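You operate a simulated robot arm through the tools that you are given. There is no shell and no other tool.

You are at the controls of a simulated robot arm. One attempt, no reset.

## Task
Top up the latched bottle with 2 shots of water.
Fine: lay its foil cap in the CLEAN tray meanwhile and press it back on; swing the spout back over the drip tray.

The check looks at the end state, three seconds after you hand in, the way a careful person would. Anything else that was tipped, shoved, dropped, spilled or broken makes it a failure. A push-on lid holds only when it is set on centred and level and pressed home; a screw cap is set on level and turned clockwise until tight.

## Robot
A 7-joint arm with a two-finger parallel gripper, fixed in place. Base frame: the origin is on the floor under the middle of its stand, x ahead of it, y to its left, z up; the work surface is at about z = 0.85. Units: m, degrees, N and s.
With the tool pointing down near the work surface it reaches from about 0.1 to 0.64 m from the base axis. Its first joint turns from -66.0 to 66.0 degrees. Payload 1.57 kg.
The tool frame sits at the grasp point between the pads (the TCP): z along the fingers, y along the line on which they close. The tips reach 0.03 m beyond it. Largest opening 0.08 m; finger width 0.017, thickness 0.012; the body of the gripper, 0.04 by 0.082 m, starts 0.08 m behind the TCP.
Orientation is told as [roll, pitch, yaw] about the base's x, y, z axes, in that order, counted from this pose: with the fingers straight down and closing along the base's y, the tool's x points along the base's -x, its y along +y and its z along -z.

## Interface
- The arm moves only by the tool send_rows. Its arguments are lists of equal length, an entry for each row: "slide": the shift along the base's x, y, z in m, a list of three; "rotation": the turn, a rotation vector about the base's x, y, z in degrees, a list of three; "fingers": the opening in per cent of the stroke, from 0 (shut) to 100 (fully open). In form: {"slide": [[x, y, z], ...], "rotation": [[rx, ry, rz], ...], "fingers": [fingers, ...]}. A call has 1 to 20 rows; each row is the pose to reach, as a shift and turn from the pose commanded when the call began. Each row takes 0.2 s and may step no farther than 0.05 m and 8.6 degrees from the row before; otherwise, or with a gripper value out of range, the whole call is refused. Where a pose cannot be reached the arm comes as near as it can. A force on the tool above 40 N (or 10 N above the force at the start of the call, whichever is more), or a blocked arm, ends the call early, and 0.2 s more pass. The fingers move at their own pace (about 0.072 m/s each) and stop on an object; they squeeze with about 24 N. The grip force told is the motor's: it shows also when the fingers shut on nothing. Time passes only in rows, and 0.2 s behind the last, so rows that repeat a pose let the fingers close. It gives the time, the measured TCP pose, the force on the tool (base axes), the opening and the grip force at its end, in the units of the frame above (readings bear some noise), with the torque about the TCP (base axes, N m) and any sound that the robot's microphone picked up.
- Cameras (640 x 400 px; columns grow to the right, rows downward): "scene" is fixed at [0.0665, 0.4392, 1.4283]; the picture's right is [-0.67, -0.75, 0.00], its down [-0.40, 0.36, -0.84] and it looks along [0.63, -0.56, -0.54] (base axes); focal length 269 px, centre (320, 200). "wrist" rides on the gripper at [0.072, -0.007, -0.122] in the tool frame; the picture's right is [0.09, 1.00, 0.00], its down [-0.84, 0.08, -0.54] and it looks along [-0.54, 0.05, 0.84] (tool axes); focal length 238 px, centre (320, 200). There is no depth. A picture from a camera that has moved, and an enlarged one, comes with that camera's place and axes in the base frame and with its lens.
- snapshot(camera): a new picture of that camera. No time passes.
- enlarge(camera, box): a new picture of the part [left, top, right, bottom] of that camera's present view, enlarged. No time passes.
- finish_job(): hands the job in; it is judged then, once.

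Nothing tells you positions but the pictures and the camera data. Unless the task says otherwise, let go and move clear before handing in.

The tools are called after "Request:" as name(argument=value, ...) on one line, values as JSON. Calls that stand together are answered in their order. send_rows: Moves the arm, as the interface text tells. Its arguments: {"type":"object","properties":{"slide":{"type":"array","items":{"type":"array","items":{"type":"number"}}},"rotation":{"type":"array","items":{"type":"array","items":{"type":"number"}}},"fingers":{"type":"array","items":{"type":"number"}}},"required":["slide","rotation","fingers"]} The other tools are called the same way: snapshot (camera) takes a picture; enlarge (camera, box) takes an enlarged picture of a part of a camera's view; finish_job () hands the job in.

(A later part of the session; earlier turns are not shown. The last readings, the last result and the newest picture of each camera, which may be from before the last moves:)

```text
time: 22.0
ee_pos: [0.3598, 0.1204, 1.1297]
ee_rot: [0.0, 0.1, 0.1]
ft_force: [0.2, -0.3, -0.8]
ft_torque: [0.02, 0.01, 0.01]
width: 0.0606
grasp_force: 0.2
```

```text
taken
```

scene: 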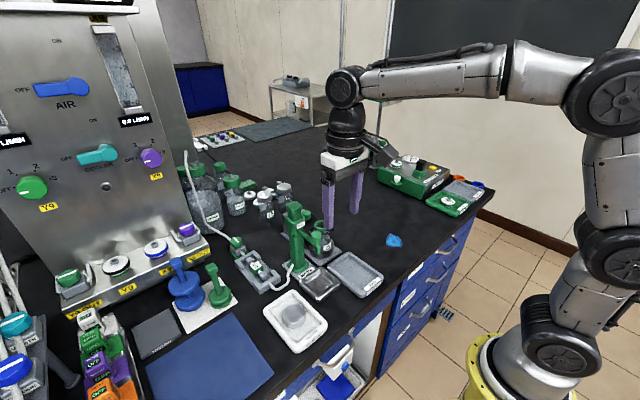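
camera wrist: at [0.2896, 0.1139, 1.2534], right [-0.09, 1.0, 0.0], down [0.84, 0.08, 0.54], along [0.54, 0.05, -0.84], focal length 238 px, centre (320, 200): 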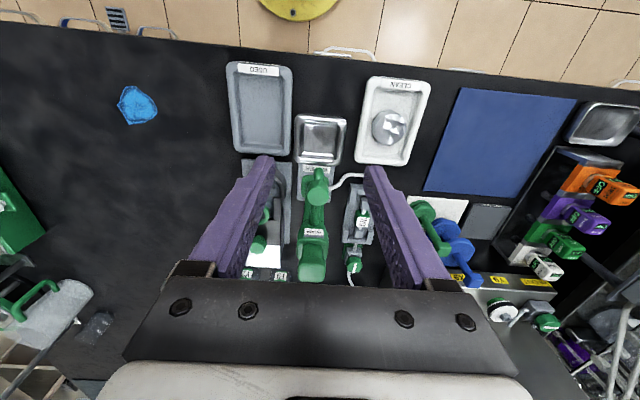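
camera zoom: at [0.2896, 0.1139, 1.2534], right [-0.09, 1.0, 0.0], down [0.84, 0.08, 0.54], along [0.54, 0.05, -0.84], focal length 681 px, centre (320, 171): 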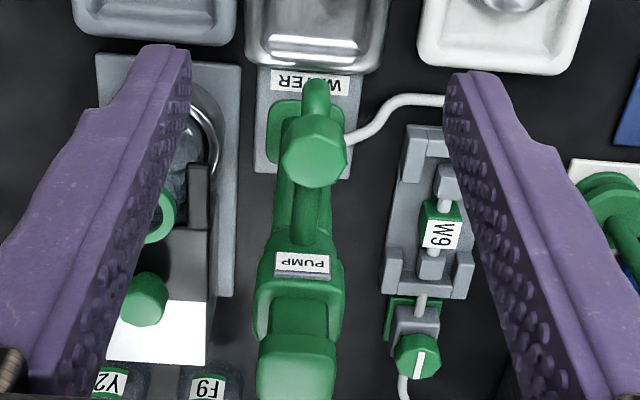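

The cap lies safely in the tray, and the spout knob appears at about (0.436, 0.124), pointing straight along -x from the pump. I'll zoom in to get the knob's size and heights.

Request:
enlarge(camera="scene", box=[285, 195, 345, 235])

Request:
enlarge(camera="scene", box=[295, 222, 345, 257])

Request:
enlarge(camera="wrist", box=[290, 155, 350, 205])

```text
10.00 times, centred on (315, 215) of scene
camera zoom: at [0.0665, 0.4392, 1.4283], right [-0.67, -0.75, 0.0], down [-0.4, 0.36, -0.84], along [0.63, -0.56, -0.54], focal length 2688 px, centre (370, 50)
```

zoom: 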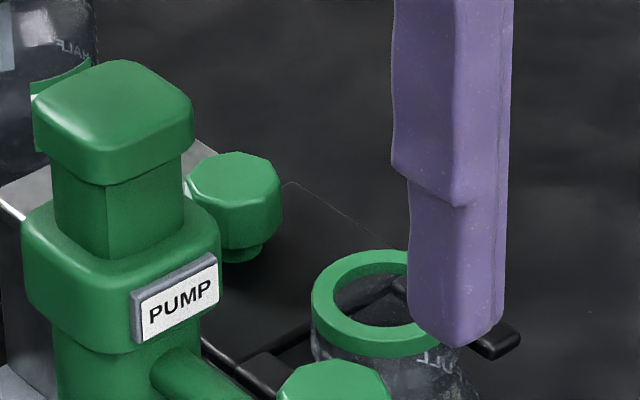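

```text
11.43 times, centred on (320, 240) of scene
camera zoom: at [0.0665, 0.4392, 1.4283], right [-0.67, -0.75, 0.0], down [-0.4, 0.36, -0.84], along [0.63, -0.56, -0.54], focal length 3072 px, centre (320, -251)
```

zoom: 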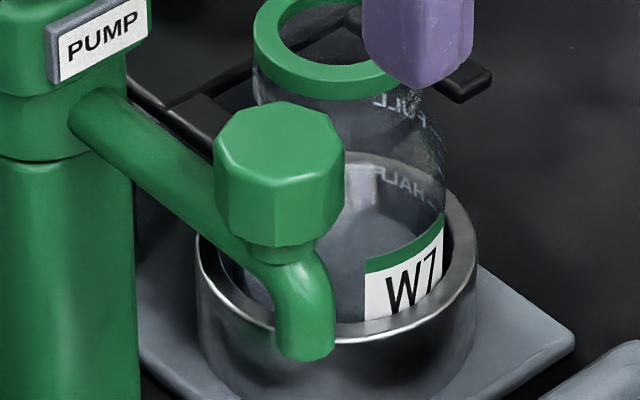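

```text
8.00 times, centred on (320, 180) of wrist
camera zoom: at [0.2896, 0.1139, 1.2534], right [-0.09, 1.0, 0.0], down [0.84, 0.08, 0.54], along [0.54, 0.05, -0.84], focal length 1907 px, centre (320, 360)
```

zoom: 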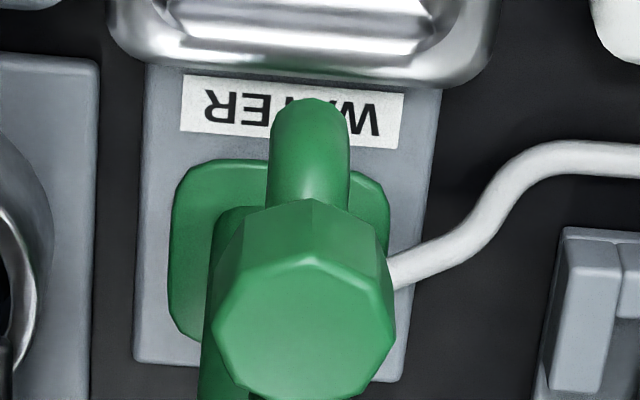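

The knob is about 26 mm wide with its top at z ≈ 1.025. I'll move above it with the fingers straddling in y, stop just above, and verify alignment.

Request:
send_rows(slide=[[0.035, 0.002, 0], [0.0705, 0.004, 0], [0.0705, 0.004, -0.03], [0.0705, 0.004, -0.06], [0.0705, 0.004, -0.06]], rotation=[[0, 0, 0], [0, 0, 0], [0, 0, 0], [0, 0, 0], [0, 0, 0]], fingers=[76, 76, 76, 76, 76])

Request:
snapshot(camera="wrist")

Request:
enlarge(camera="scene", box=[265, 180, 365, 260])

```text
time: 23.2
ee_pos: [0.4297, 0.1233, 1.071]
ee_rot: [0.1, 0.0, 0.0]
ft_force: [0.0, 0.4, 0.2]
ft_torque: [-0.02, 0.01, -0.02]
width: 0.0607
grasp_force: 0.2
```

```text
taken
camera wrist: at [0.3593, 0.1176, 1.1934], right [-0.09, 1.0, 0.0], down [0.84, 0.08, 0.54], along [0.54, 0.05, -0.84], focal length 238 px, centre (320, 200)
```

wrist: 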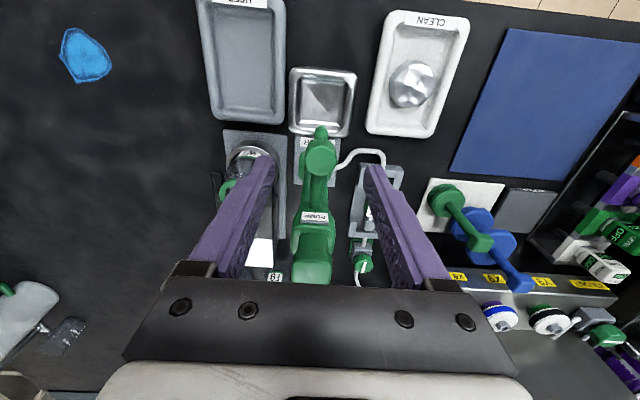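

```text
5.00 times, centred on (315, 220) of scene
camera zoom: at [0.0665, 0.4392, 1.4283], right [-0.67, -0.75, 0.0], down [-0.4, 0.36, -0.84], along [0.63, -0.56, -0.54], focal length 1344 px, centre (345, 100)
```

zoom: 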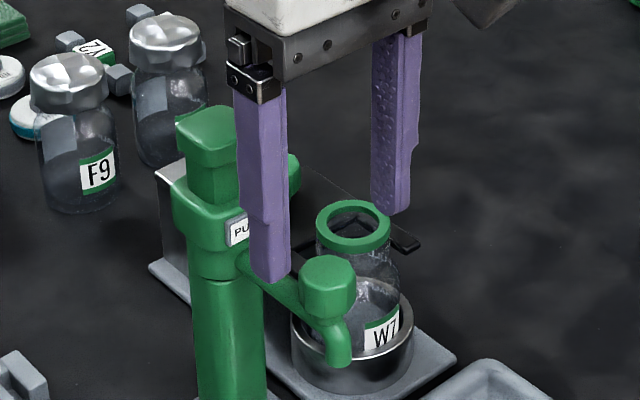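

Request:
enlarge(camera="wrist", box=[260, 110, 380, 210])

```text
4.00 times, centred on (320, 160) of wrist
camera zoom: at [0.3593, 0.1176, 1.1934], right [-0.09, 1.0, 0.0], down [0.84, 0.08, 0.54], along [0.54, 0.05, -0.84], focal length 953 px, centre (320, 360)
```

zoom: 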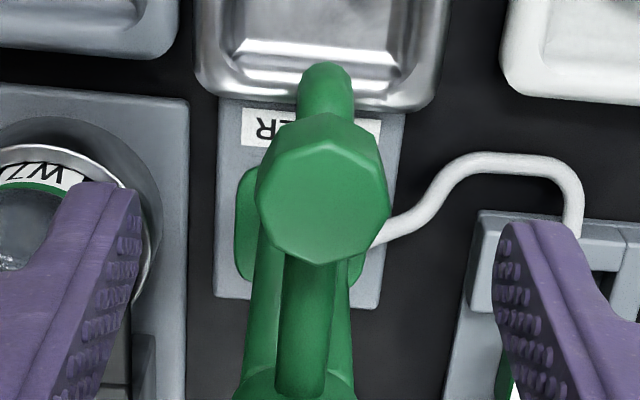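

The fingers straddle the knob evenly, with its centre at about (0.433, 0.125) and top at z 1.0255. I'll descend so the pads flank it, then close to a loose cage.

Request:
send_rows(slide=[[0.002, 0, -0.015], [0.002, 0, -0.03], [0.002, 0, -0.041], [0.002, 0, -0.041], [0.002, 0, -0.041], [0.002, 0, -0.041]], rotation=[[0, 0, 0], [0, 0, 0], [0, 0, 0], [0, 0, 0], [0, 0, 0], [0, 0, 0]], fingers=[76, 76, 76, 55, 40, 40])

Request:
enlarge(camera="wrist", box=[250, 130, 390, 230])

Request:
enlarge(camera="scene", box=[265, 180, 365, 260])

```text
time: 24.6
ee_pos: [0.4322, 0.1245, 1.0298]
ee_rot: [0.0, 0.1, 0.1]
ft_force: [-0.5, 0.1, 0.5]
ft_torque: [-0.04, 0.05, 0.03]
width: 0.0318
grasp_force: 0.1
```

```text
4.00 times, centred on (320, 180) of wrist
camera zoom: at [0.3615, 0.1177, 1.1531], right [-0.09, 1.0, 0.0], down [0.84, 0.08, 0.54], along [0.54, 0.05, -0.84], focal length 953 px, centre (320, 280)
```

zoom: 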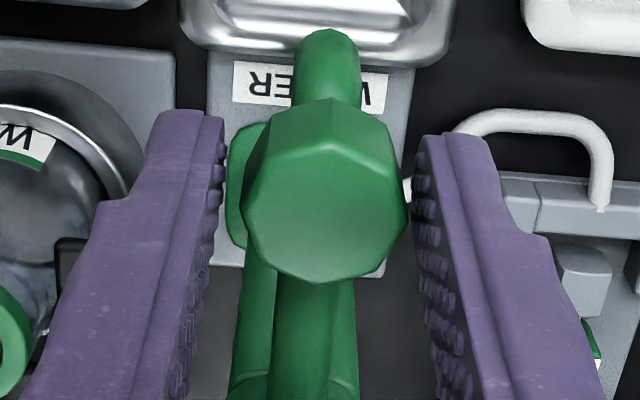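

```text
5.00 times, centred on (315, 220) of scene
camera zoom: at [0.0665, 0.4392, 1.4283], right [-0.67, -0.75, 0.0], down [-0.4, 0.36, -0.84], along [0.63, -0.56, -0.54], focal length 1344 px, centre (345, 100)
```

zoom: 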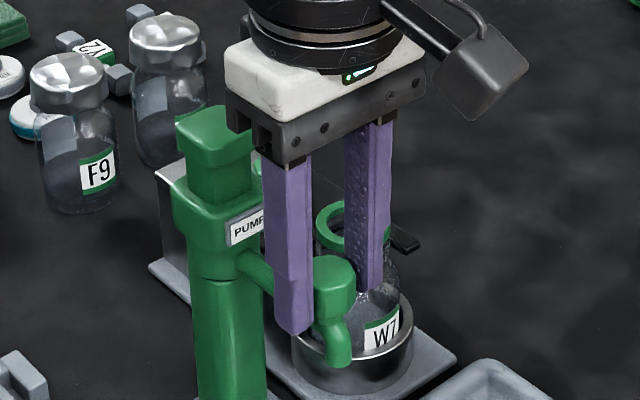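

The knob is loosely caged (31.8 mm gap around about 25 mm). I'll sweep it along an 80 mm radius arc about the pump axis, pausing halfway to check.

Request:
send_rows(slide=[[0.00078, -0.01113, 0], [0.0031, -0.02205, 0], [0.00692, -0.03254, 0], [0.01216, -0.04239, 0], [0.01872, -0.05142, 0]], rotation=[[0, 0, 8], [0, 0, 16], [0, 0, 24], [0, 0, 32], [0, 0, 40]], fingers=[40, 40, 40, 40, 40])

Request:
enlarge(camera="wrist", box=[230, 110, 410, 250])

Request:
enlarge(camera="scene", box=[265, 180, 365, 260])

```text
time: 25.8
ee_pos: [0.4525, 0.0727, 1.0291]
ee_rot: [0.0, 0.1, 40.1]
ft_force: [-1.2, 0.2, -0.4]
ft_torque: [0.01, 0.02, -0.02]
width: 0.0319
grasp_force: 0.1
```

```text
2.86 times, centred on (320, 180) of wrist
camera zoom: at [0.4019, 0.0219, 1.1519], right [-0.71, 0.7, 0.0], down [0.59, 0.6, 0.54], along [0.38, 0.39, -0.84], focal length 681 px, centre (320, 257)
```

zoom: 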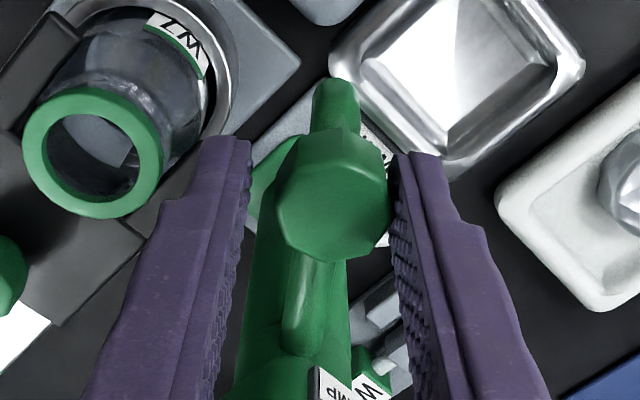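

```text
5.00 times, centred on (315, 220) of scene
camera zoom: at [0.0665, 0.4392, 1.4283], right [-0.67, -0.75, 0.0], down [-0.4, 0.36, -0.84], along [0.63, -0.56, -0.54], focal length 1344 px, centre (345, 100)
```

zoom: 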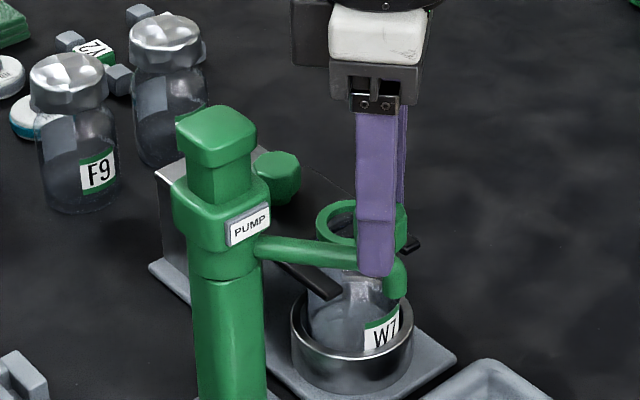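

The spout is following smoothly. I'll continue the arc to about 93°, allowing for the roughly 2° of lag in the cage.

Request:
send_rows(slide=[[0.00775, -0.00803, 0], [0.01654, -0.0149, 0], [0.02621, -0.02048, 0], [0.03656, -0.02466, 0], [0.04739, -0.02736, 0], [0.05849, -0.02853, 0], [0.06547, -0.02847, 0], [0.06547, -0.02847, 0]], rotation=[[0, 0, 8], [0, 0, 16], [0, 0, 24], [0, 0, 32], [0, 0, 40], [0, 0, 48], [0, 0, 53], [0, 0, 53]], fingers=[40, 40, 40, 40, 40, 40, 40, 40])

Request:
enlarge(camera="wrist", box=[230, 110, 410, 250])

Request:
enlarge(camera="scene", box=[265, 180, 365, 260])

```text
time: 27.6
ee_pos: [0.5168, 0.0425, 1.0317]
ee_rot: [0.0, 0.1, 93.1]
ft_force: [0.2, 0.0, 0.5]
ft_torque: [-0.03, 0.01, 0.0]
width: 0.0322
grasp_force: 0.0
```

```text
2.86 times, centred on (320, 180) of wrist
camera zoom: at [0.5285, -0.0267, 1.153], right [-0.99, -0.15, 0.0], down [-0.12, 0.83, 0.54], along [-0.08, 0.53, -0.84], focal length 681 px, centre (320, 257)
```

zoom: 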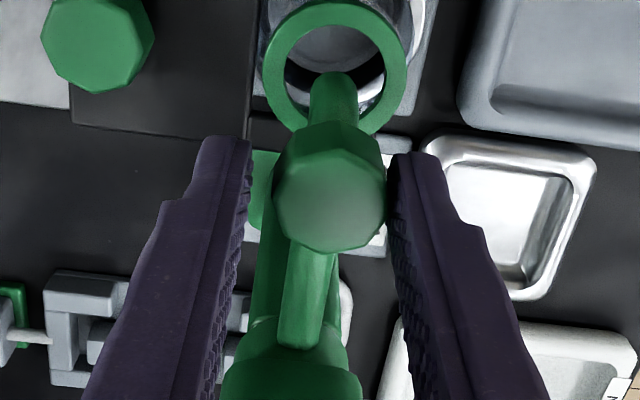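

```text
5.00 times, centred on (315, 220) of scene
camera zoom: at [0.0665, 0.4392, 1.4283], right [-0.67, -0.75, 0.0], down [-0.4, 0.36, -0.84], along [0.63, -0.56, -0.54], focal length 1344 px, centre (345, 100)
```

zoom: 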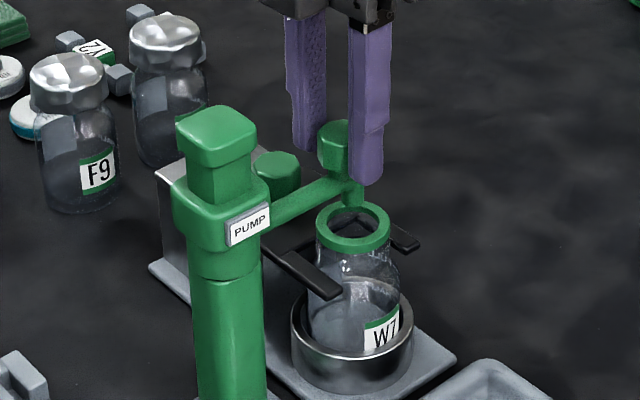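

Request:
enlarge(camera="scene", box=[310, 205, 350, 235])

Request:
enlarge(camera="wrist", box=[290, 100, 370, 170])

```text
13.33 times, centred on (330, 220) of scene
camera zoom: at [0.0665, 0.4392, 1.4283], right [-0.67, -0.75, 0.0], down [-0.4, 0.36, -0.84], along [0.63, -0.56, -0.54], focal length 3584 px, centre (187, -67)
```

zoom: 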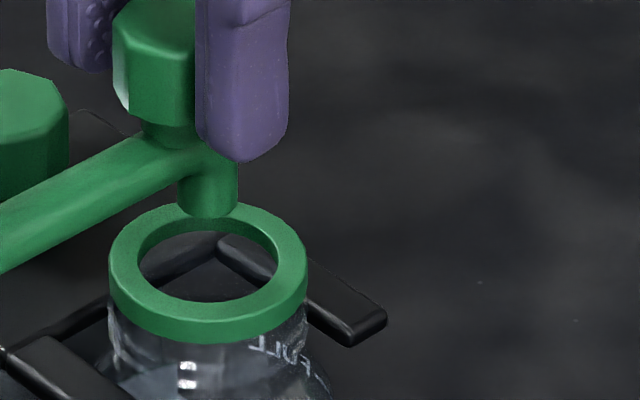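

```text
5.71 times, centred on (330, 135) of wrist
camera zoom: at [0.5285, -0.0267, 1.153], right [-0.99, -0.15, 0.0], down [-0.12, 0.83, 0.54], along [-0.08, 0.53, -0.84], focal length 1362 px, centre (263, 571)
```

zoom: 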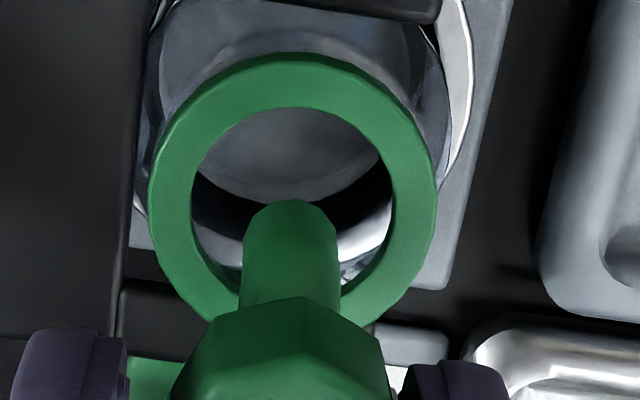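

The nozzle is centred over the bottle's opening, roughly 12 mm above the rim. I'll release the knob, rise, and move above the pump head.

Request:
send_rows(slide=[[0, 0, 0], [0, 0, 0], [0, 0, 0.03], [0, 0, 0.07], [0, 0, 0.11], [-0.002, 0.04, 0.11], [-0.005, 0.082, 0.11], [-0.005, 0.082, 0.11]], rotation=[[0, 0, 0], [0, 0, 0], [0, 0, 0], [0, 0, 0], [0, 0, 0], [0, 0, -1.5], [0, 0, -3], [0, 0, -3]], fingers=[55, 60, 60, 60, 60, 30, 0, 0])

Request:
snapshot(camera="wrist")

Request:
enlarge(camera="scene", box=[265, 160, 365, 250])

```text
time: 29.4
ee_pos: [0.5137, 0.1272, 1.1406]
ee_rot: [-0.1, 0.1, 90.0]
ft_force: [0.3, -0.3, 0.1]
ft_torque: [-0.01, 0.0, 0.0]
width: 0.0001
grasp_force: 21.0
```

```text
taken
camera wrist: at [0.5206, 0.0554, 1.263], right [-1.0, -0.09, 0.0], down [-0.08, 0.84, 0.54], along [-0.05, 0.54, -0.84], focal length 238 px, centre (320, 200)
```

wrist: 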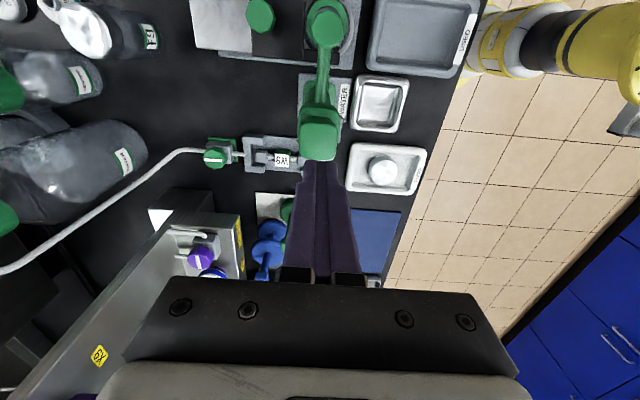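

```text
4.44 times, centred on (315, 205) of scene
camera zoom: at [0.0665, 0.4392, 1.4283], right [-0.67, -0.75, 0.0], down [-0.4, 0.36, -0.84], along [0.63, -0.56, -0.54], focal length 1195 px, centre (342, 178)
```

zoom: 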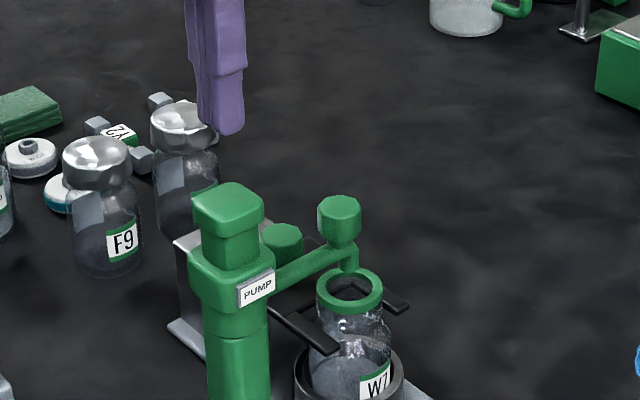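

The closed fingertips sit just above the pump head, about 3 mm off its centre. I'll correct that and descend to near contact.

Request:
send_rows(slide=[[-0.002, -0.003, -0.015], [-0.002, -0.003, -0.03], [-0.002, -0.003, -0.04], [-0.002, -0.003, -0.04]], rotation=[[0, 0, 0], [0, 0, 0], [0, 0, 0], [0, 0, 0]], fingers=[0, 0, 0, 0])

Request:
enlarge(camera="scene", box=[265, 170, 345, 240])

Request:
enlarge(camera="wrist", box=[260, 90, 380, 190])

```text
time: 30.4
ee_pos: [0.5102, 0.1232, 1.1005]
ee_rot: [0.0, 0.1, 90.0]
ft_force: [-0.2, -0.7, 0.4]
ft_torque: [0.02, 0.01, 0.02]
width: 0.0001
grasp_force: 21.0
```

```text
5.71 times, centred on (305, 205) of scene
camera zoom: at [0.0665, 0.4392, 1.4283], right [-0.67, -0.75, 0.0], down [-0.4, 0.36, -0.84], along [0.63, -0.56, -0.54], focal length 1536 px, centre (406, 171)
```

zoom: 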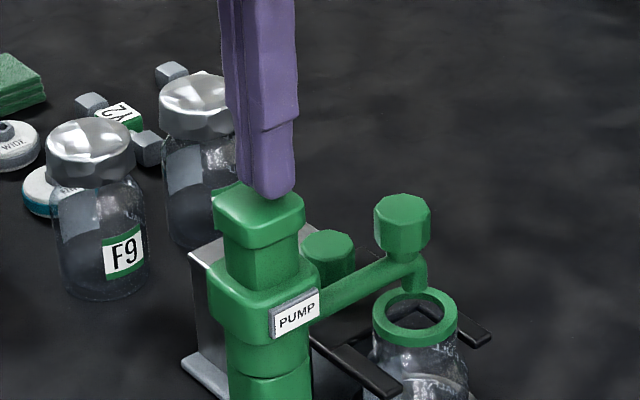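

```text
4.00 times, centred on (320, 140) of wrist
camera zoom: at [0.5181, 0.0517, 1.2228], right [-1.0, -0.09, 0.0], down [-0.08, 0.84, 0.54], along [-0.05, 0.54, -0.84], focal length 953 px, centre (320, 440)
```

zoom: 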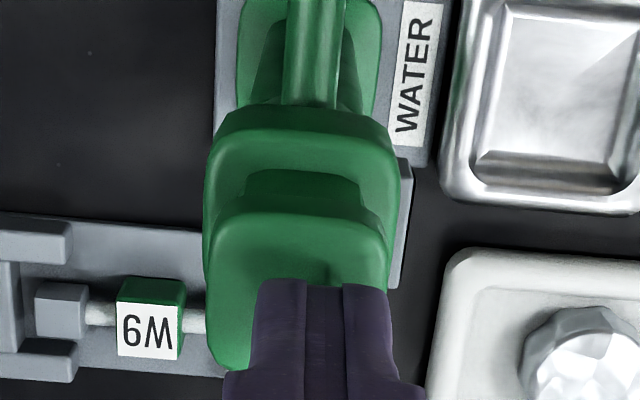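

The tips are about 4 mm off to -x of the head's centre. I'll shift +x 4 mm and begin pressing slowly.

Request:
send_rows(slide=[[0.004, 0.001, 0], [0.004, 0.001, -0.003], [0.004, 0.001, -0.006], [0.004, 0.001, -0.009]], rotation=[[0, 0, 0], [0, 0, 0], [0, 0, 0], [0, 0, 0]], fingers=[0, 0, 0, 0])

Request:
enlarge(camera="scene", box=[265, 170, 345, 240])

Request:
enlarge(camera="wrist", box=[260, 90, 380, 190])

```text
time: 31.4
ee_pos: [0.5129, 0.1261, 1.0913]
ee_rot: [-0.1, 0.1, 90.0]
ft_force: [-0.4, 0.6, 2.7]
ft_torque: [0.05, 0.02, 0.03]
width: 0.0
grasp_force: 20.8
```

```text
5.71 times, centred on (305, 205) of scene
camera zoom: at [0.0664, 0.4392, 1.4283], right [-0.67, -0.75, 0.0], down [-0.4, 0.36, -0.84], along [0.63, -0.56, -0.54], focal length 1536 px, centre (406, 171)
```

zoom: 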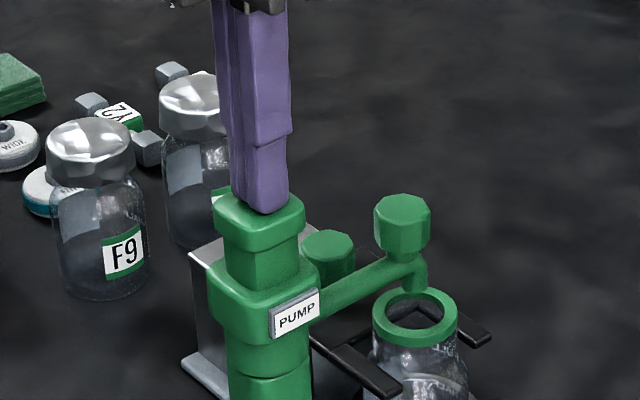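

```text
4.00 times, centred on (320, 140) of wrist
camera zoom: at [0.5213, 0.0529, 1.2142], right [-1.0, -0.09, 0.0], down [-0.08, 0.84, 0.54], along [-0.05, 0.54, -0.84], focal length 953 px, centre (320, 440)
```

zoom: 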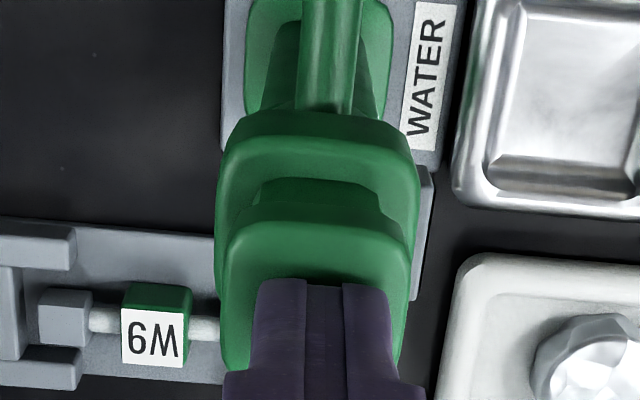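

Contact is made at head top z ≈ 1.061 and the tips are centred. I'll now press down slowly for the first stroke.

Request:
send_rows(slide=[[0, 0, -0.003], [0, 0, -0.006], [0, 0, -0.009], [0, 0, -0.012]], rotation=[[0, 0, 0], [0, 0, 0], [0, 0, 0], [0, 0, 0]], fingers=[0, 0, 0, 0])

Request:
enlarge(camera="scene", box=[275, 180, 355, 290])

```text
time: 32.4
ee_pos: [0.5143, 0.1248, 1.0802]
ee_rot: [-0.1, 0.1, 90.0]
ft_force: [1.5, 1.0, 4.1]
ft_torque: [0.0, -0.06, -0.01]
width: 0.0
grasp_force: 21.9
```

```text
3.64 times, centred on (315, 235) of scene
camera zoom: at [0.0665, 0.4392, 1.4283], right [-0.67, -0.75, 0.0], down [-0.4, 0.36, -0.84], along [0.63, -0.56, -0.54], focal length 978 px, centre (338, 73)
```

zoom: 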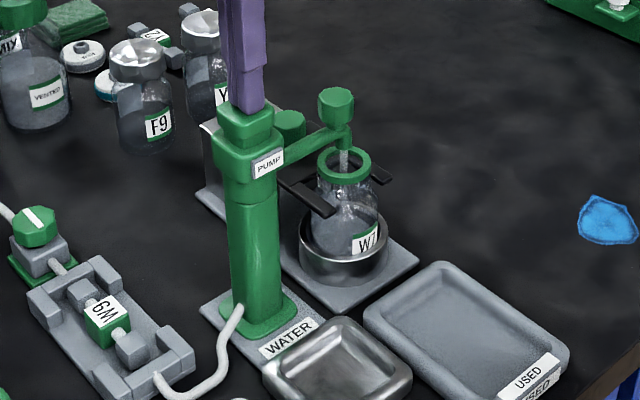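

A water stream is coming from the nozzle into the bottle. I'll continue to the bottom of the stroke.

Request:
send_rows(slide=[[0, 0, -0.003], [0, 0, -0.006], [0, 0, -0.009]], rotation=[[0, 0, 0], [0, 0, 0], [0, 0, 0]], fingers=[0, 0, 0])

Request:
enlarge(camera="scene", box=[275, 180, 355, 240])

```text
time: 33.2
ee_pos: [0.5133, 0.1241, 1.0725]
ee_rot: [-0.1, 0.0, 90.1]
ft_force: [-4.8, -2.5, 12.3]
ft_torque: [-0.04, 0.18, -0.01]
width: 0.0
grasp_force: 21.2
```

```text
6.67 times, centred on (315, 210) of scene
camera zoom: at [0.0661, 0.4391, 1.4283], right [-0.67, -0.75, 0.0], down [-0.4, 0.36, -0.84], along [0.63, -0.56, -0.54], focal length 1792 px, centre (353, 133)
```

zoom: 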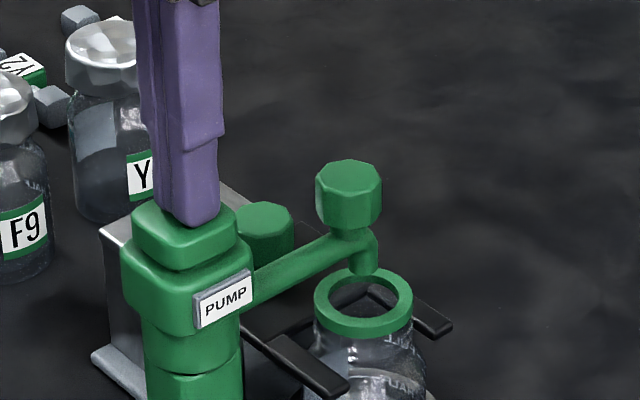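

The end of the stroke was reached (12 N, stream stopped, head seated on the collar). I'll let it rise back fully and check.

Request:
send_rows(slide=[[0, 0, 0.005], [0, 0, 0.01], [0, 0, 0.015], [0, 0, 0.02], [0, 0, 0.025], [0, 0, 0.031], [0, 0, 0.031], [0, 0, 0.031], [0, 0, 0.031], [0, 0, 0.031]], rotation=[[0, 0, 0], [0, 0, 0], [0, 0, 0], [0, 0, 0], [0, 0, 0], [0, 0, 0], [0, 0, 0], [0, 0, 0], [0, 0, 0], [0, 0, 0]], fingers=[0, 0, 0, 0, 0, 0, 0, 0, 0, 0])

Request:
enlarge(camera="scene", box=[265, 170, 345, 240])

Request:
enlarge(camera="scene", box=[300, 200, 350, 260])

```text
time: 35.4
ee_pos: [0.5145, 0.1244, 1.1005]
ee_rot: [0.1, 0.1, 89.9]
ft_force: [-0.1, -0.4, -0.5]
ft_torque: [0.02, -0.01, 0.0]
width: 0.0
grasp_force: 21.6
```

```text
5.71 times, centred on (305, 205) of scene
camera zoom: at [0.0665, 0.4392, 1.4283], right [-0.67, -0.75, 0.0], down [-0.4, 0.36, -0.84], along [0.63, -0.56, -0.54], focal length 1536 px, centre (406, 171)
```

zoom: 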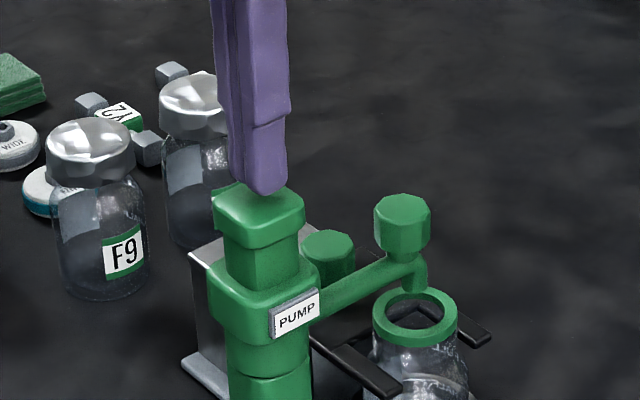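

```text
6.67 times, centred on (325, 230) of scene
camera zoom: at [0.0665, 0.4392, 1.4283], right [-0.67, -0.75, 0.0], down [-0.4, 0.36, -0.84], along [0.63, -0.56, -0.54], focal length 1792 px, centre (287, 0)
```

zoom: 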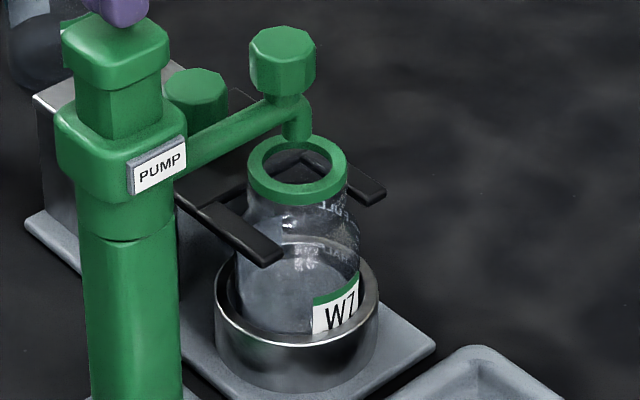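

The head has returned and the level has risen to about the HALF mark. Now the second and last stroke.

Request:
send_rows(slide=[[0, 0, -0.005], [0, 0, -0.009], [0, 0, -0.012], [0, 0, -0.015], [0, 0, -0.018], [0, 0, -0.021], [0, 0, -0.024], [0, 0, -0.027], [0, 0, -0.03], [0, 0, -0.0315], [0, 0, -0.0315]], rotation=[[0, 0, 0], [0, 0, 0], [0, 0, 0], [0, 0, 0], [0, 0, 0], [0, 0, 0], [0, 0, 0], [0, 0, 0], [0, 0, 0], [0, 0, 0], [0, 0, 0]], fingers=[0, 0, 0, 0, 0, 0, 0, 0, 0, 0, 0])

Request:
enlarge(camera="scene", box=[275, 180, 355, 240])

```text
time: 37.8
ee_pos: [0.5143, 0.1254, 1.0721]
ee_rot: [-0.3, 0.1, 90.0]
ft_force: [-6.9, -3.3, 22.1]
ft_torque: [-0.05, 0.21, 0.01]
width: 0.0002
grasp_force: 21.5
```

```text
6.67 times, centred on (315, 210) of scene
camera zoom: at [0.0659, 0.439, 1.4284], right [-0.67, -0.75, 0.0], down [-0.4, 0.36, -0.84], along [0.63, -0.56, -0.54], focal length 1792 px, centre (353, 133)
```

zoom: 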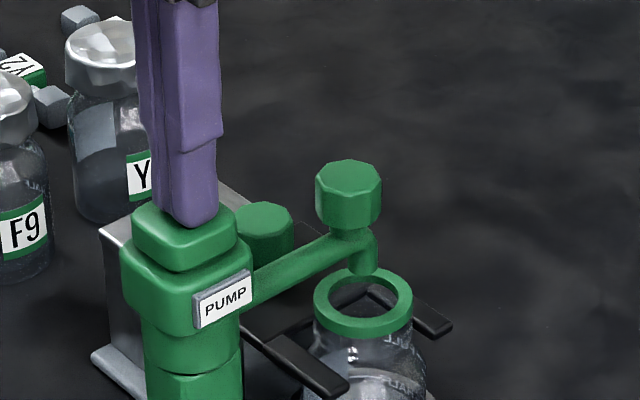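

The second stroke bottomed out too. I'll rise, wait for drips to finish, and check the fill level.

Request:
send_rows(slide=[[0, 0, 0.005], [0, 0, 0.01], [0, 0, 0.015], [0, 0, 0.02], [0, 0, 0.025], [0, 0, 0.031], [0, 0, 0.05], [0, 0, 0.07], [0, 0, 0.07], [0, 0, 0.07], [0, 0, 0.07], [0, 0, 0.07]], rotation=[[0, 0, 0], [0, 0, 0], [0, 0, 0], [0, 0, 0], [0, 0, 0], [0, 0, 0], [0, 0, 0], [0, 0, 0], [0, 0, 0], [0, 0, 0], [0, 0, 0], [0, 0, 0]], fingers=[0, 0, 0, 0, 0, 0, 0, 0, 0, 0, 0, 0])

Request:
enlarge(camera="scene", box=[265, 170, 345, 240])

Request:
enlarge(camera="scene", box=[300, 200, 350, 260])

```text
time: 40.4
ee_pos: [0.5135, 0.1259, 1.1406]
ee_rot: [0.0, 0.1, 90.0]
ft_force: [-0.2, 0.1, 0.4]
ft_torque: [-0.02, 0.01, 0.03]
width: 0.0002
grasp_force: 21.1
```

```text
5.71 times, centred on (305, 205) of scene
camera zoom: at [0.0665, 0.4392, 1.4283], right [-0.67, -0.75, 0.0], down [-0.4, 0.36, -0.84], along [0.63, -0.56, -0.54], focal length 1536 px, centre (406, 171)
```

zoom: 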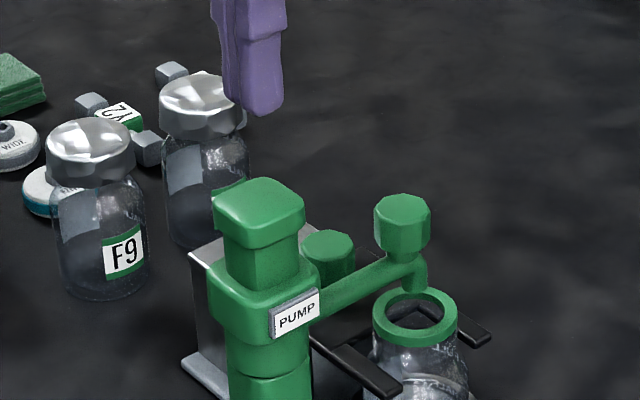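

```text
6.67 times, centred on (325, 230) of scene
camera zoom: at [0.0665, 0.4392, 1.4283], right [-0.67, -0.75, 0.0], down [-0.4, 0.36, -0.84], along [0.63, -0.56, -0.54], focal length 1792 px, centre (287, 0)
```

zoom: 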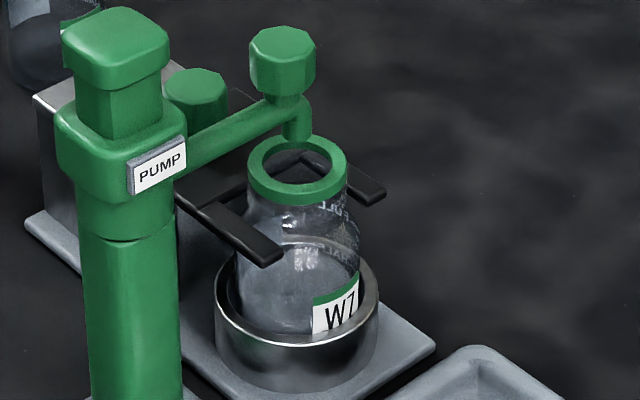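

Request:
enlarge(camera="scene", box=[312, 222, 348, 252])

Request:
snapshot(camera="scene")

```text
13.33 times, centred on (330, 237) of scene
camera zoom: at [0.0665, 0.4392, 1.4283], right [-0.67, -0.75, 0.0], down [-0.4, 0.36, -0.84], along [0.63, -0.56, -0.54], focal length 3584 px, centre (187, -293)
```

zoom: 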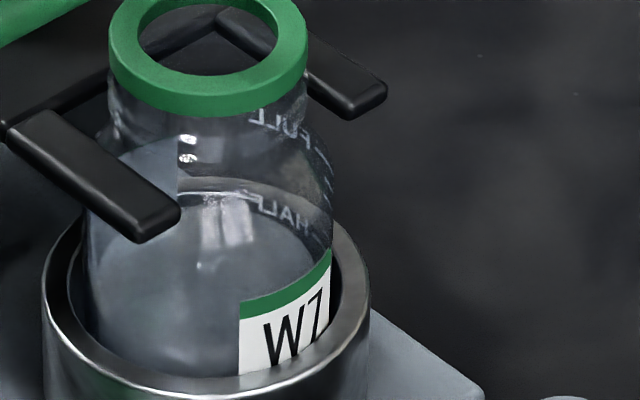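

```text
taken
```

scene: 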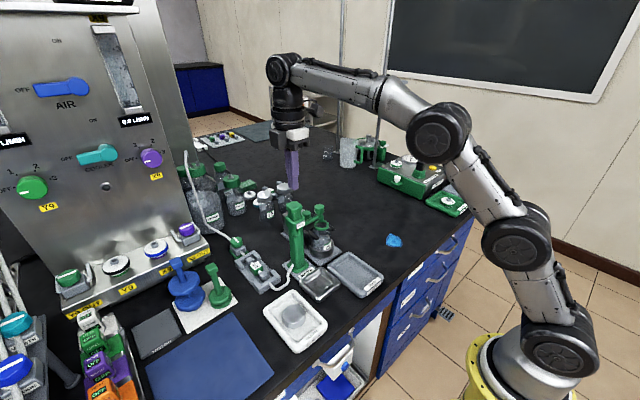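

Request:
enlarge(camera="scene", box=[295, 222, 345, 257])

Request:
enlarge(camera="scene", box=[265, 180, 365, 260])

```text
11.43 times, centred on (320, 240) of scene
camera zoom: at [0.0665, 0.4392, 1.4283], right [-0.67, -0.75, 0.0], down [-0.4, 0.36, -0.84], along [0.63, -0.56, -0.54], focal length 3072 px, centre (320, -251)
```

zoom: 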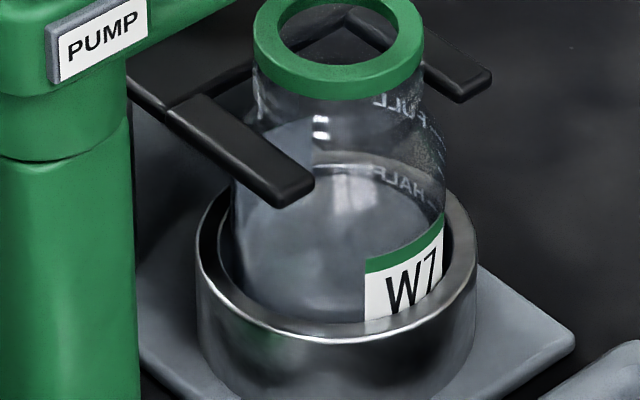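

```text
5.00 times, centred on (315, 220) of scene
camera zoom: at [0.0665, 0.4392, 1.4283], right [-0.67, -0.75, 0.0], down [-0.4, 0.36, -0.84], along [0.63, -0.56, -0.54], focal length 1344 px, centre (345, 100)
```

zoom: 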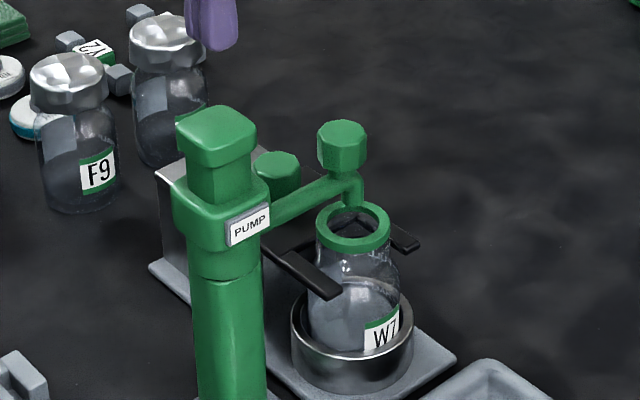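

Both strokes went in (a stream was seen on the first; the second had full travel to the stop). Now I'll re-cage the spout knob to swing it back over the drip tray.

Request:
send_rows(slide=[[0.001, -0.04, 0], [0.003, -0.08, 0], [0.003, -0.08, -0.04], [0.003, -0.08, -0.075]], rotation=[[0, 0, 1.5], [0, 0, 3], [0, 0, 3], [0, 0, 3]], fingers=[30, 60, 60, 60])

Request:
enlarge(camera="wrist", box=[230, 110, 410, 250])

```text
time: 41.4
ee_pos: [0.5177, 0.0466, 1.0634]
ee_rot: [-0.2, 0.1, 92.9]
ft_force: [-0.5, 1.4, 0.9]
ft_torque: [0.01, 0.03, 0.0]
width: 0.048
grasp_force: 0.1
```

```text
2.86 times, centred on (320, 180) of wrist
camera zoom: at [0.5291, -0.0258, 1.1858], right [-0.99, -0.14, 0.0], down [-0.12, 0.83, 0.54], along [-0.08, 0.54, -0.84], focal length 681 px, centre (320, 257)
```

zoom: 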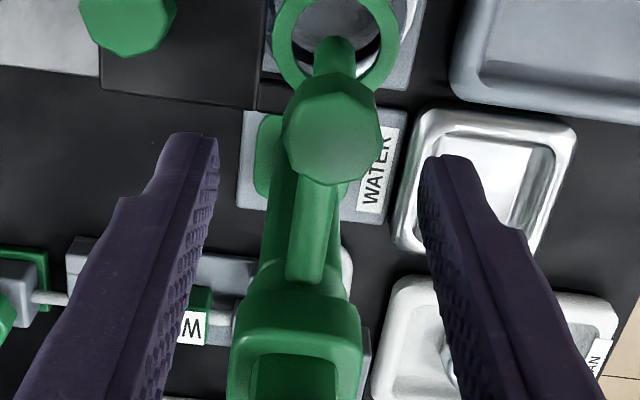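

Request:
send_rows(slide=[[0, 0, -0.018], [0, 0, -0.0345], [0, 0, -0.0345], [0, 0, -0.0345], [0, 0, -0.0345]], rotation=[[0, 0, 0], [0, 0, 0], [0, 0, 0], [0, 0, 0], [0, 0, 0]], fingers=[60, 60, 50, 40, 40])

Request:
enlarge(camera="wrist", box=[230, 110, 410, 250])

```text
time: 42.6
ee_pos: [0.5168, 0.0444, 1.0296]
ee_rot: [0.1, 0.1, 93.0]
ft_force: [0.4, 0.8, -0.3]
ft_torque: [-0.02, -0.04, -0.03]
width: 0.0319
grasp_force: 0.0
```

```text
2.86 times, centred on (320, 180) of wrist
camera zoom: at [0.528, -0.0266, 1.1524], right [-0.99, -0.14, 0.0], down [-0.12, 0.83, 0.54], along [-0.08, 0.53, -0.84], focal length 681 px, centre (320, 257)
```

zoom: 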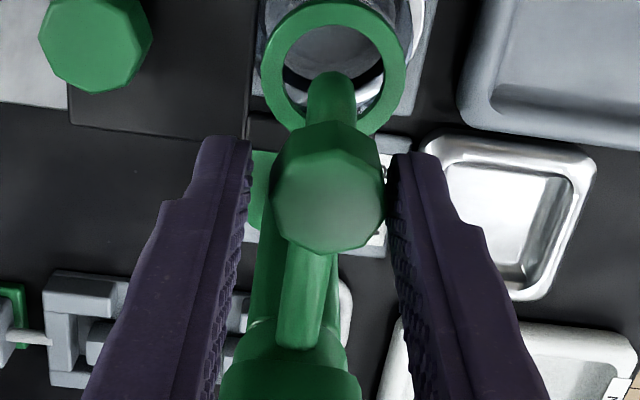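

The knob is caged again. I'll sweep the arc back to just past 0° so the spout returns to its original heading over the drip tray.

Request:
send_rows(slide=[[-0.01116, 0.00019, 0], [-0.02219, 0.00194, 0], [-0.03286, 0.0052, 0], [-0.04297, 0.00992, 0], [-0.05234, 0.016, 0], [-0.06076, 0.02332, 0], [-0.06808, 0.03174, 0], [-0.07416, 0.04111, 0], [-0.07888, 0.05122, 0], [-0.08214, 0.06189, 0], [-0.08389, 0.07292, 0], [-0.08411, 0.08338, 0], [-0.08411, 0.08338, 0]], rotation=[[0, 0, -8], [0, 0, -16], [0, 0, -24], [0, 0, -32], [0, 0, -40], [0, 0, -48], [0, 0, -56], [0, 0, -64], [0, 0, -72], [0, 0, -80], [0, 0, -88], [0, 0, -95.5], [0, 0, -95.5]], fingers=[40, 40, 40, 40, 40, 40, 40, 40, 40, 40, 40, 40, 40])

Request:
enlarge(camera="wrist", box=[230, 110, 410, 250])

Request:
enlarge(camera="scene", box=[265, 180, 365, 260])

```text
time: 45.4
ee_pos: [0.4319, 0.1289, 1.0299]
ee_rot: [0.0, 0.1, -2.6]
ft_force: [0.1, -1.2, 0.7]
ft_torque: [0.02, -0.02, -0.01]
width: 0.0328
grasp_force: 0.5
```

```text
2.86 times, centred on (320, 180) of wrist
camera zoom: at [0.3615, 0.1252, 1.1518], right [-0.05, 1.0, 0.0], down [0.84, 0.04, 0.54], along [0.54, 0.03, -0.84], focal length 681 px, centre (320, 257)
```

zoom: 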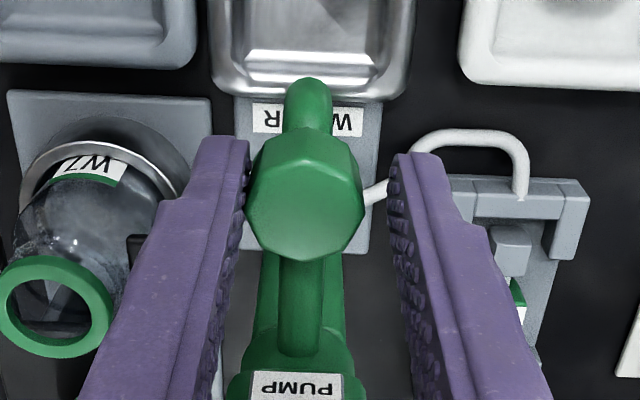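

```text
5.00 times, centred on (315, 220) of scene
camera zoom: at [0.0665, 0.4392, 1.4283], right [-0.67, -0.75, 0.0], down [-0.4, 0.36, -0.84], along [0.63, -0.56, -0.54], focal length 1344 px, centre (345, 100)
```

zoom: 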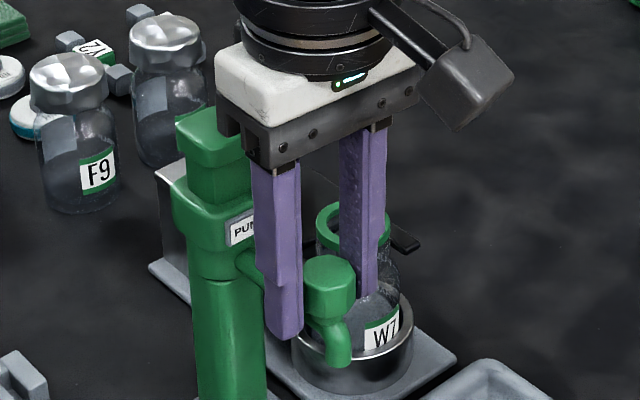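

The spout is back at its original heading over the drip tray. I'll release it, rise, and go back above the cap in the CLEAN tray with the gripper turned to -90°.

Request:
send_rows(slide=[[0, -0.002, 0], [0, -0.002, 0], [0, -0.002, 0.03], [0, -0.002, 0.07], [0, 0, 0.1], [-0.004, 0.0099, 0.1], [-0.0081, 0.0197, 0.1], [-0.0122, 0.0296, 0.1], [-0.0162, 0.0395, 0.1], [-0.0203, 0.0493, 0.1], [-0.0243, 0.0592, 0.1], [-0.0284, 0.0691, 0.1], [-0.0324, 0.0789, 0.1], [-0.0365, 0.0888, 0.1], [-0.0405, 0.0986, 0.1], [-0.0446, 0.1085, 0.1], [-0.0446, 0.1085, 0.06], [-0.0446, 0.1085, 0.02], [-0.0446, 0.1085, -0.02], [-0.0446, 0.1085, -0.06]], rotation=[[0, 0, 0], [0, 0, 0], [0, 0, 0], [0, 0, 0], [0, 0, 0], [0, 0, -8], [0, 0, -16], [0, 0, -24], [0, 0, -32], [0, 0, -40], [0, 0, -48], [0, 0, -56], [0, 0, -64], [0, 0, -72], [0, 0, -80], [0, 0, -87.5], [0, 0, -87.5], [0, 0, -87.5], [0, 0, -87.5], [0, 0, -87.5]], fingers=[50, 60, 60, 60, 60, 76, 76, 76, 76, 76, 76, 76, 76, 76, 76, 76, 76, 76, 76, 76])

Request:
snapshot(camera="wrist")

Request:
enlarge(camera="scene", box=[250, 180, 370, 330])

```text
time: 49.6
ee_pos: [0.3899, 0.2362, 0.9692]
ee_rot: [0.0, 0.0, -90.0]
ft_force: [-0.6, 0.5, -0.4]
ft_torque: [-0.02, -0.03, 0.02]
width: 0.0611
grasp_force: 0.1
```

```text
taken
camera wrist: at [0.3834, 0.3083, 1.0922], right [1.0, 0.09, 0.0], down [0.08, -0.84, 0.54], along [0.05, -0.54, -0.84], focal length 238 px, centre (320, 200)
```

wrist: 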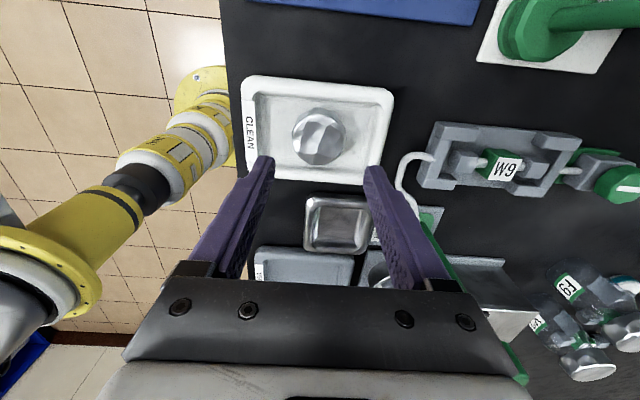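

```text
2.67 times, centred on (310, 255) of scene
camera zoom: at [0.0665, 0.4392, 1.4283], right [-0.67, -0.75, 0.0], down [-0.4, 0.36, -0.84], along [0.63, -0.56, -0.54], focal length 717 px, centre (347, 53)
```

zoom: 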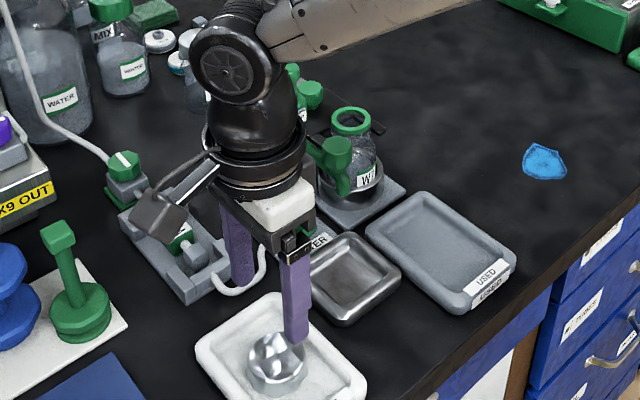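

Request:
enlarge(camera="wrist", box=[260, 90, 380, 190])

```text
4.00 times, centred on (320, 140) of wrist
camera zoom: at [0.3834, 0.3083, 1.0922], right [1.0, 0.09, 0.0], down [0.08, -0.84, 0.54], along [0.05, -0.54, -0.84], focal length 953 px, centre (320, 440)
```

zoom: 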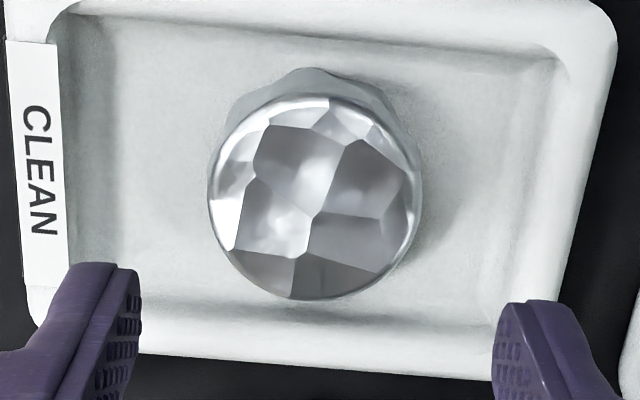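

The cap is between the fingers, about 1.5 mm off in x, which I'll correct. Then I'll descend to the grip height and close on it.

Request:
send_rows(slide=[[-0.0015, 0, -0.03], [-0.0015, 0, -0.055], [-0.0015, 0, -0.07], [-0.0015, 0, -0.078], [-0.0015, 0, -0.078]], rotation=[[0, 0, 0], [0, 0, 0], [0, 0, 0], [0, 0, 0], [0, 0, 0]], fingers=[76, 76, 76, 76, 76])

Request:
enlarge(camera="wrist", box=[240, 110, 400, 210])

```text
time: 50.8
ee_pos: [0.3857, 0.2368, 0.8923]
ee_rot: [0.0, 0.1, -90.0]
ft_force: [0.5, 0.5, 0.1]
ft_torque: [0.02, -0.02, 0.02]
width: 0.0609
grasp_force: 0.0
```

```text
4.00 times, centred on (320, 160) of wrist
camera zoom: at [0.3812, 0.3082, 1.0152], right [1.0, 0.09, 0.0], down [0.08, -0.84, 0.54], along [0.05, -0.54, -0.84], focal length 953 px, centre (320, 360)
```

zoom: 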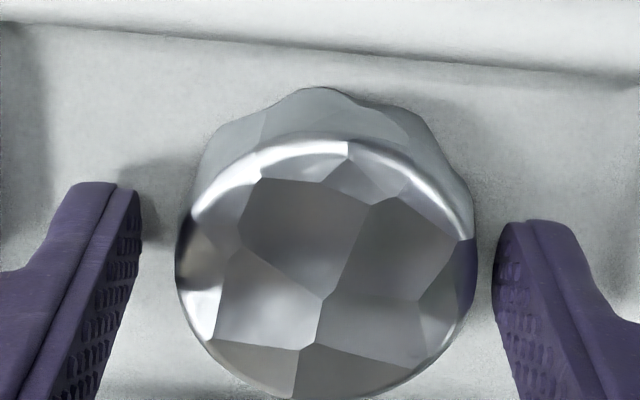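

The cap appears in the picture at the same place relative to the gripper as it did on the bottle (within about 0.3 mm). Closing now.

Request:
send_rows(slide=[[0, 0, 0], [0, 0, 0], [0, 0, 0], [0, 0, 0]], rotation=[[0, 0, 0], [0, 0, 0], [0, 0, 0], [0, 0, 0]], fingers=[68, 59, 59, 59])

Request:
enlarge(camera="wrist", box=[240, 110, 400, 210])

```text
time: 51.8
ee_pos: [0.3863, 0.2367, 0.893]
ee_rot: [0.0, 0.0, -90.0]
ft_force: [-0.2, -0.4, 0.8]
ft_torque: [0.0, 0.05, -0.02]
width: 0.0506
grasp_force: 24.3
```

```text
4.00 times, centred on (320, 160) of wrist
camera zoom: at [0.3812, 0.3082, 1.0154], right [1.0, 0.09, 0.0], down [0.08, -0.84, 0.54], along [0.05, -0.54, -0.84], focal length 953 px, centre (320, 360)
```

zoom: 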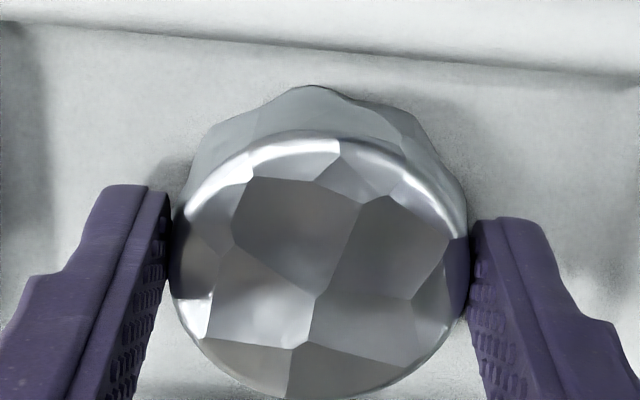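

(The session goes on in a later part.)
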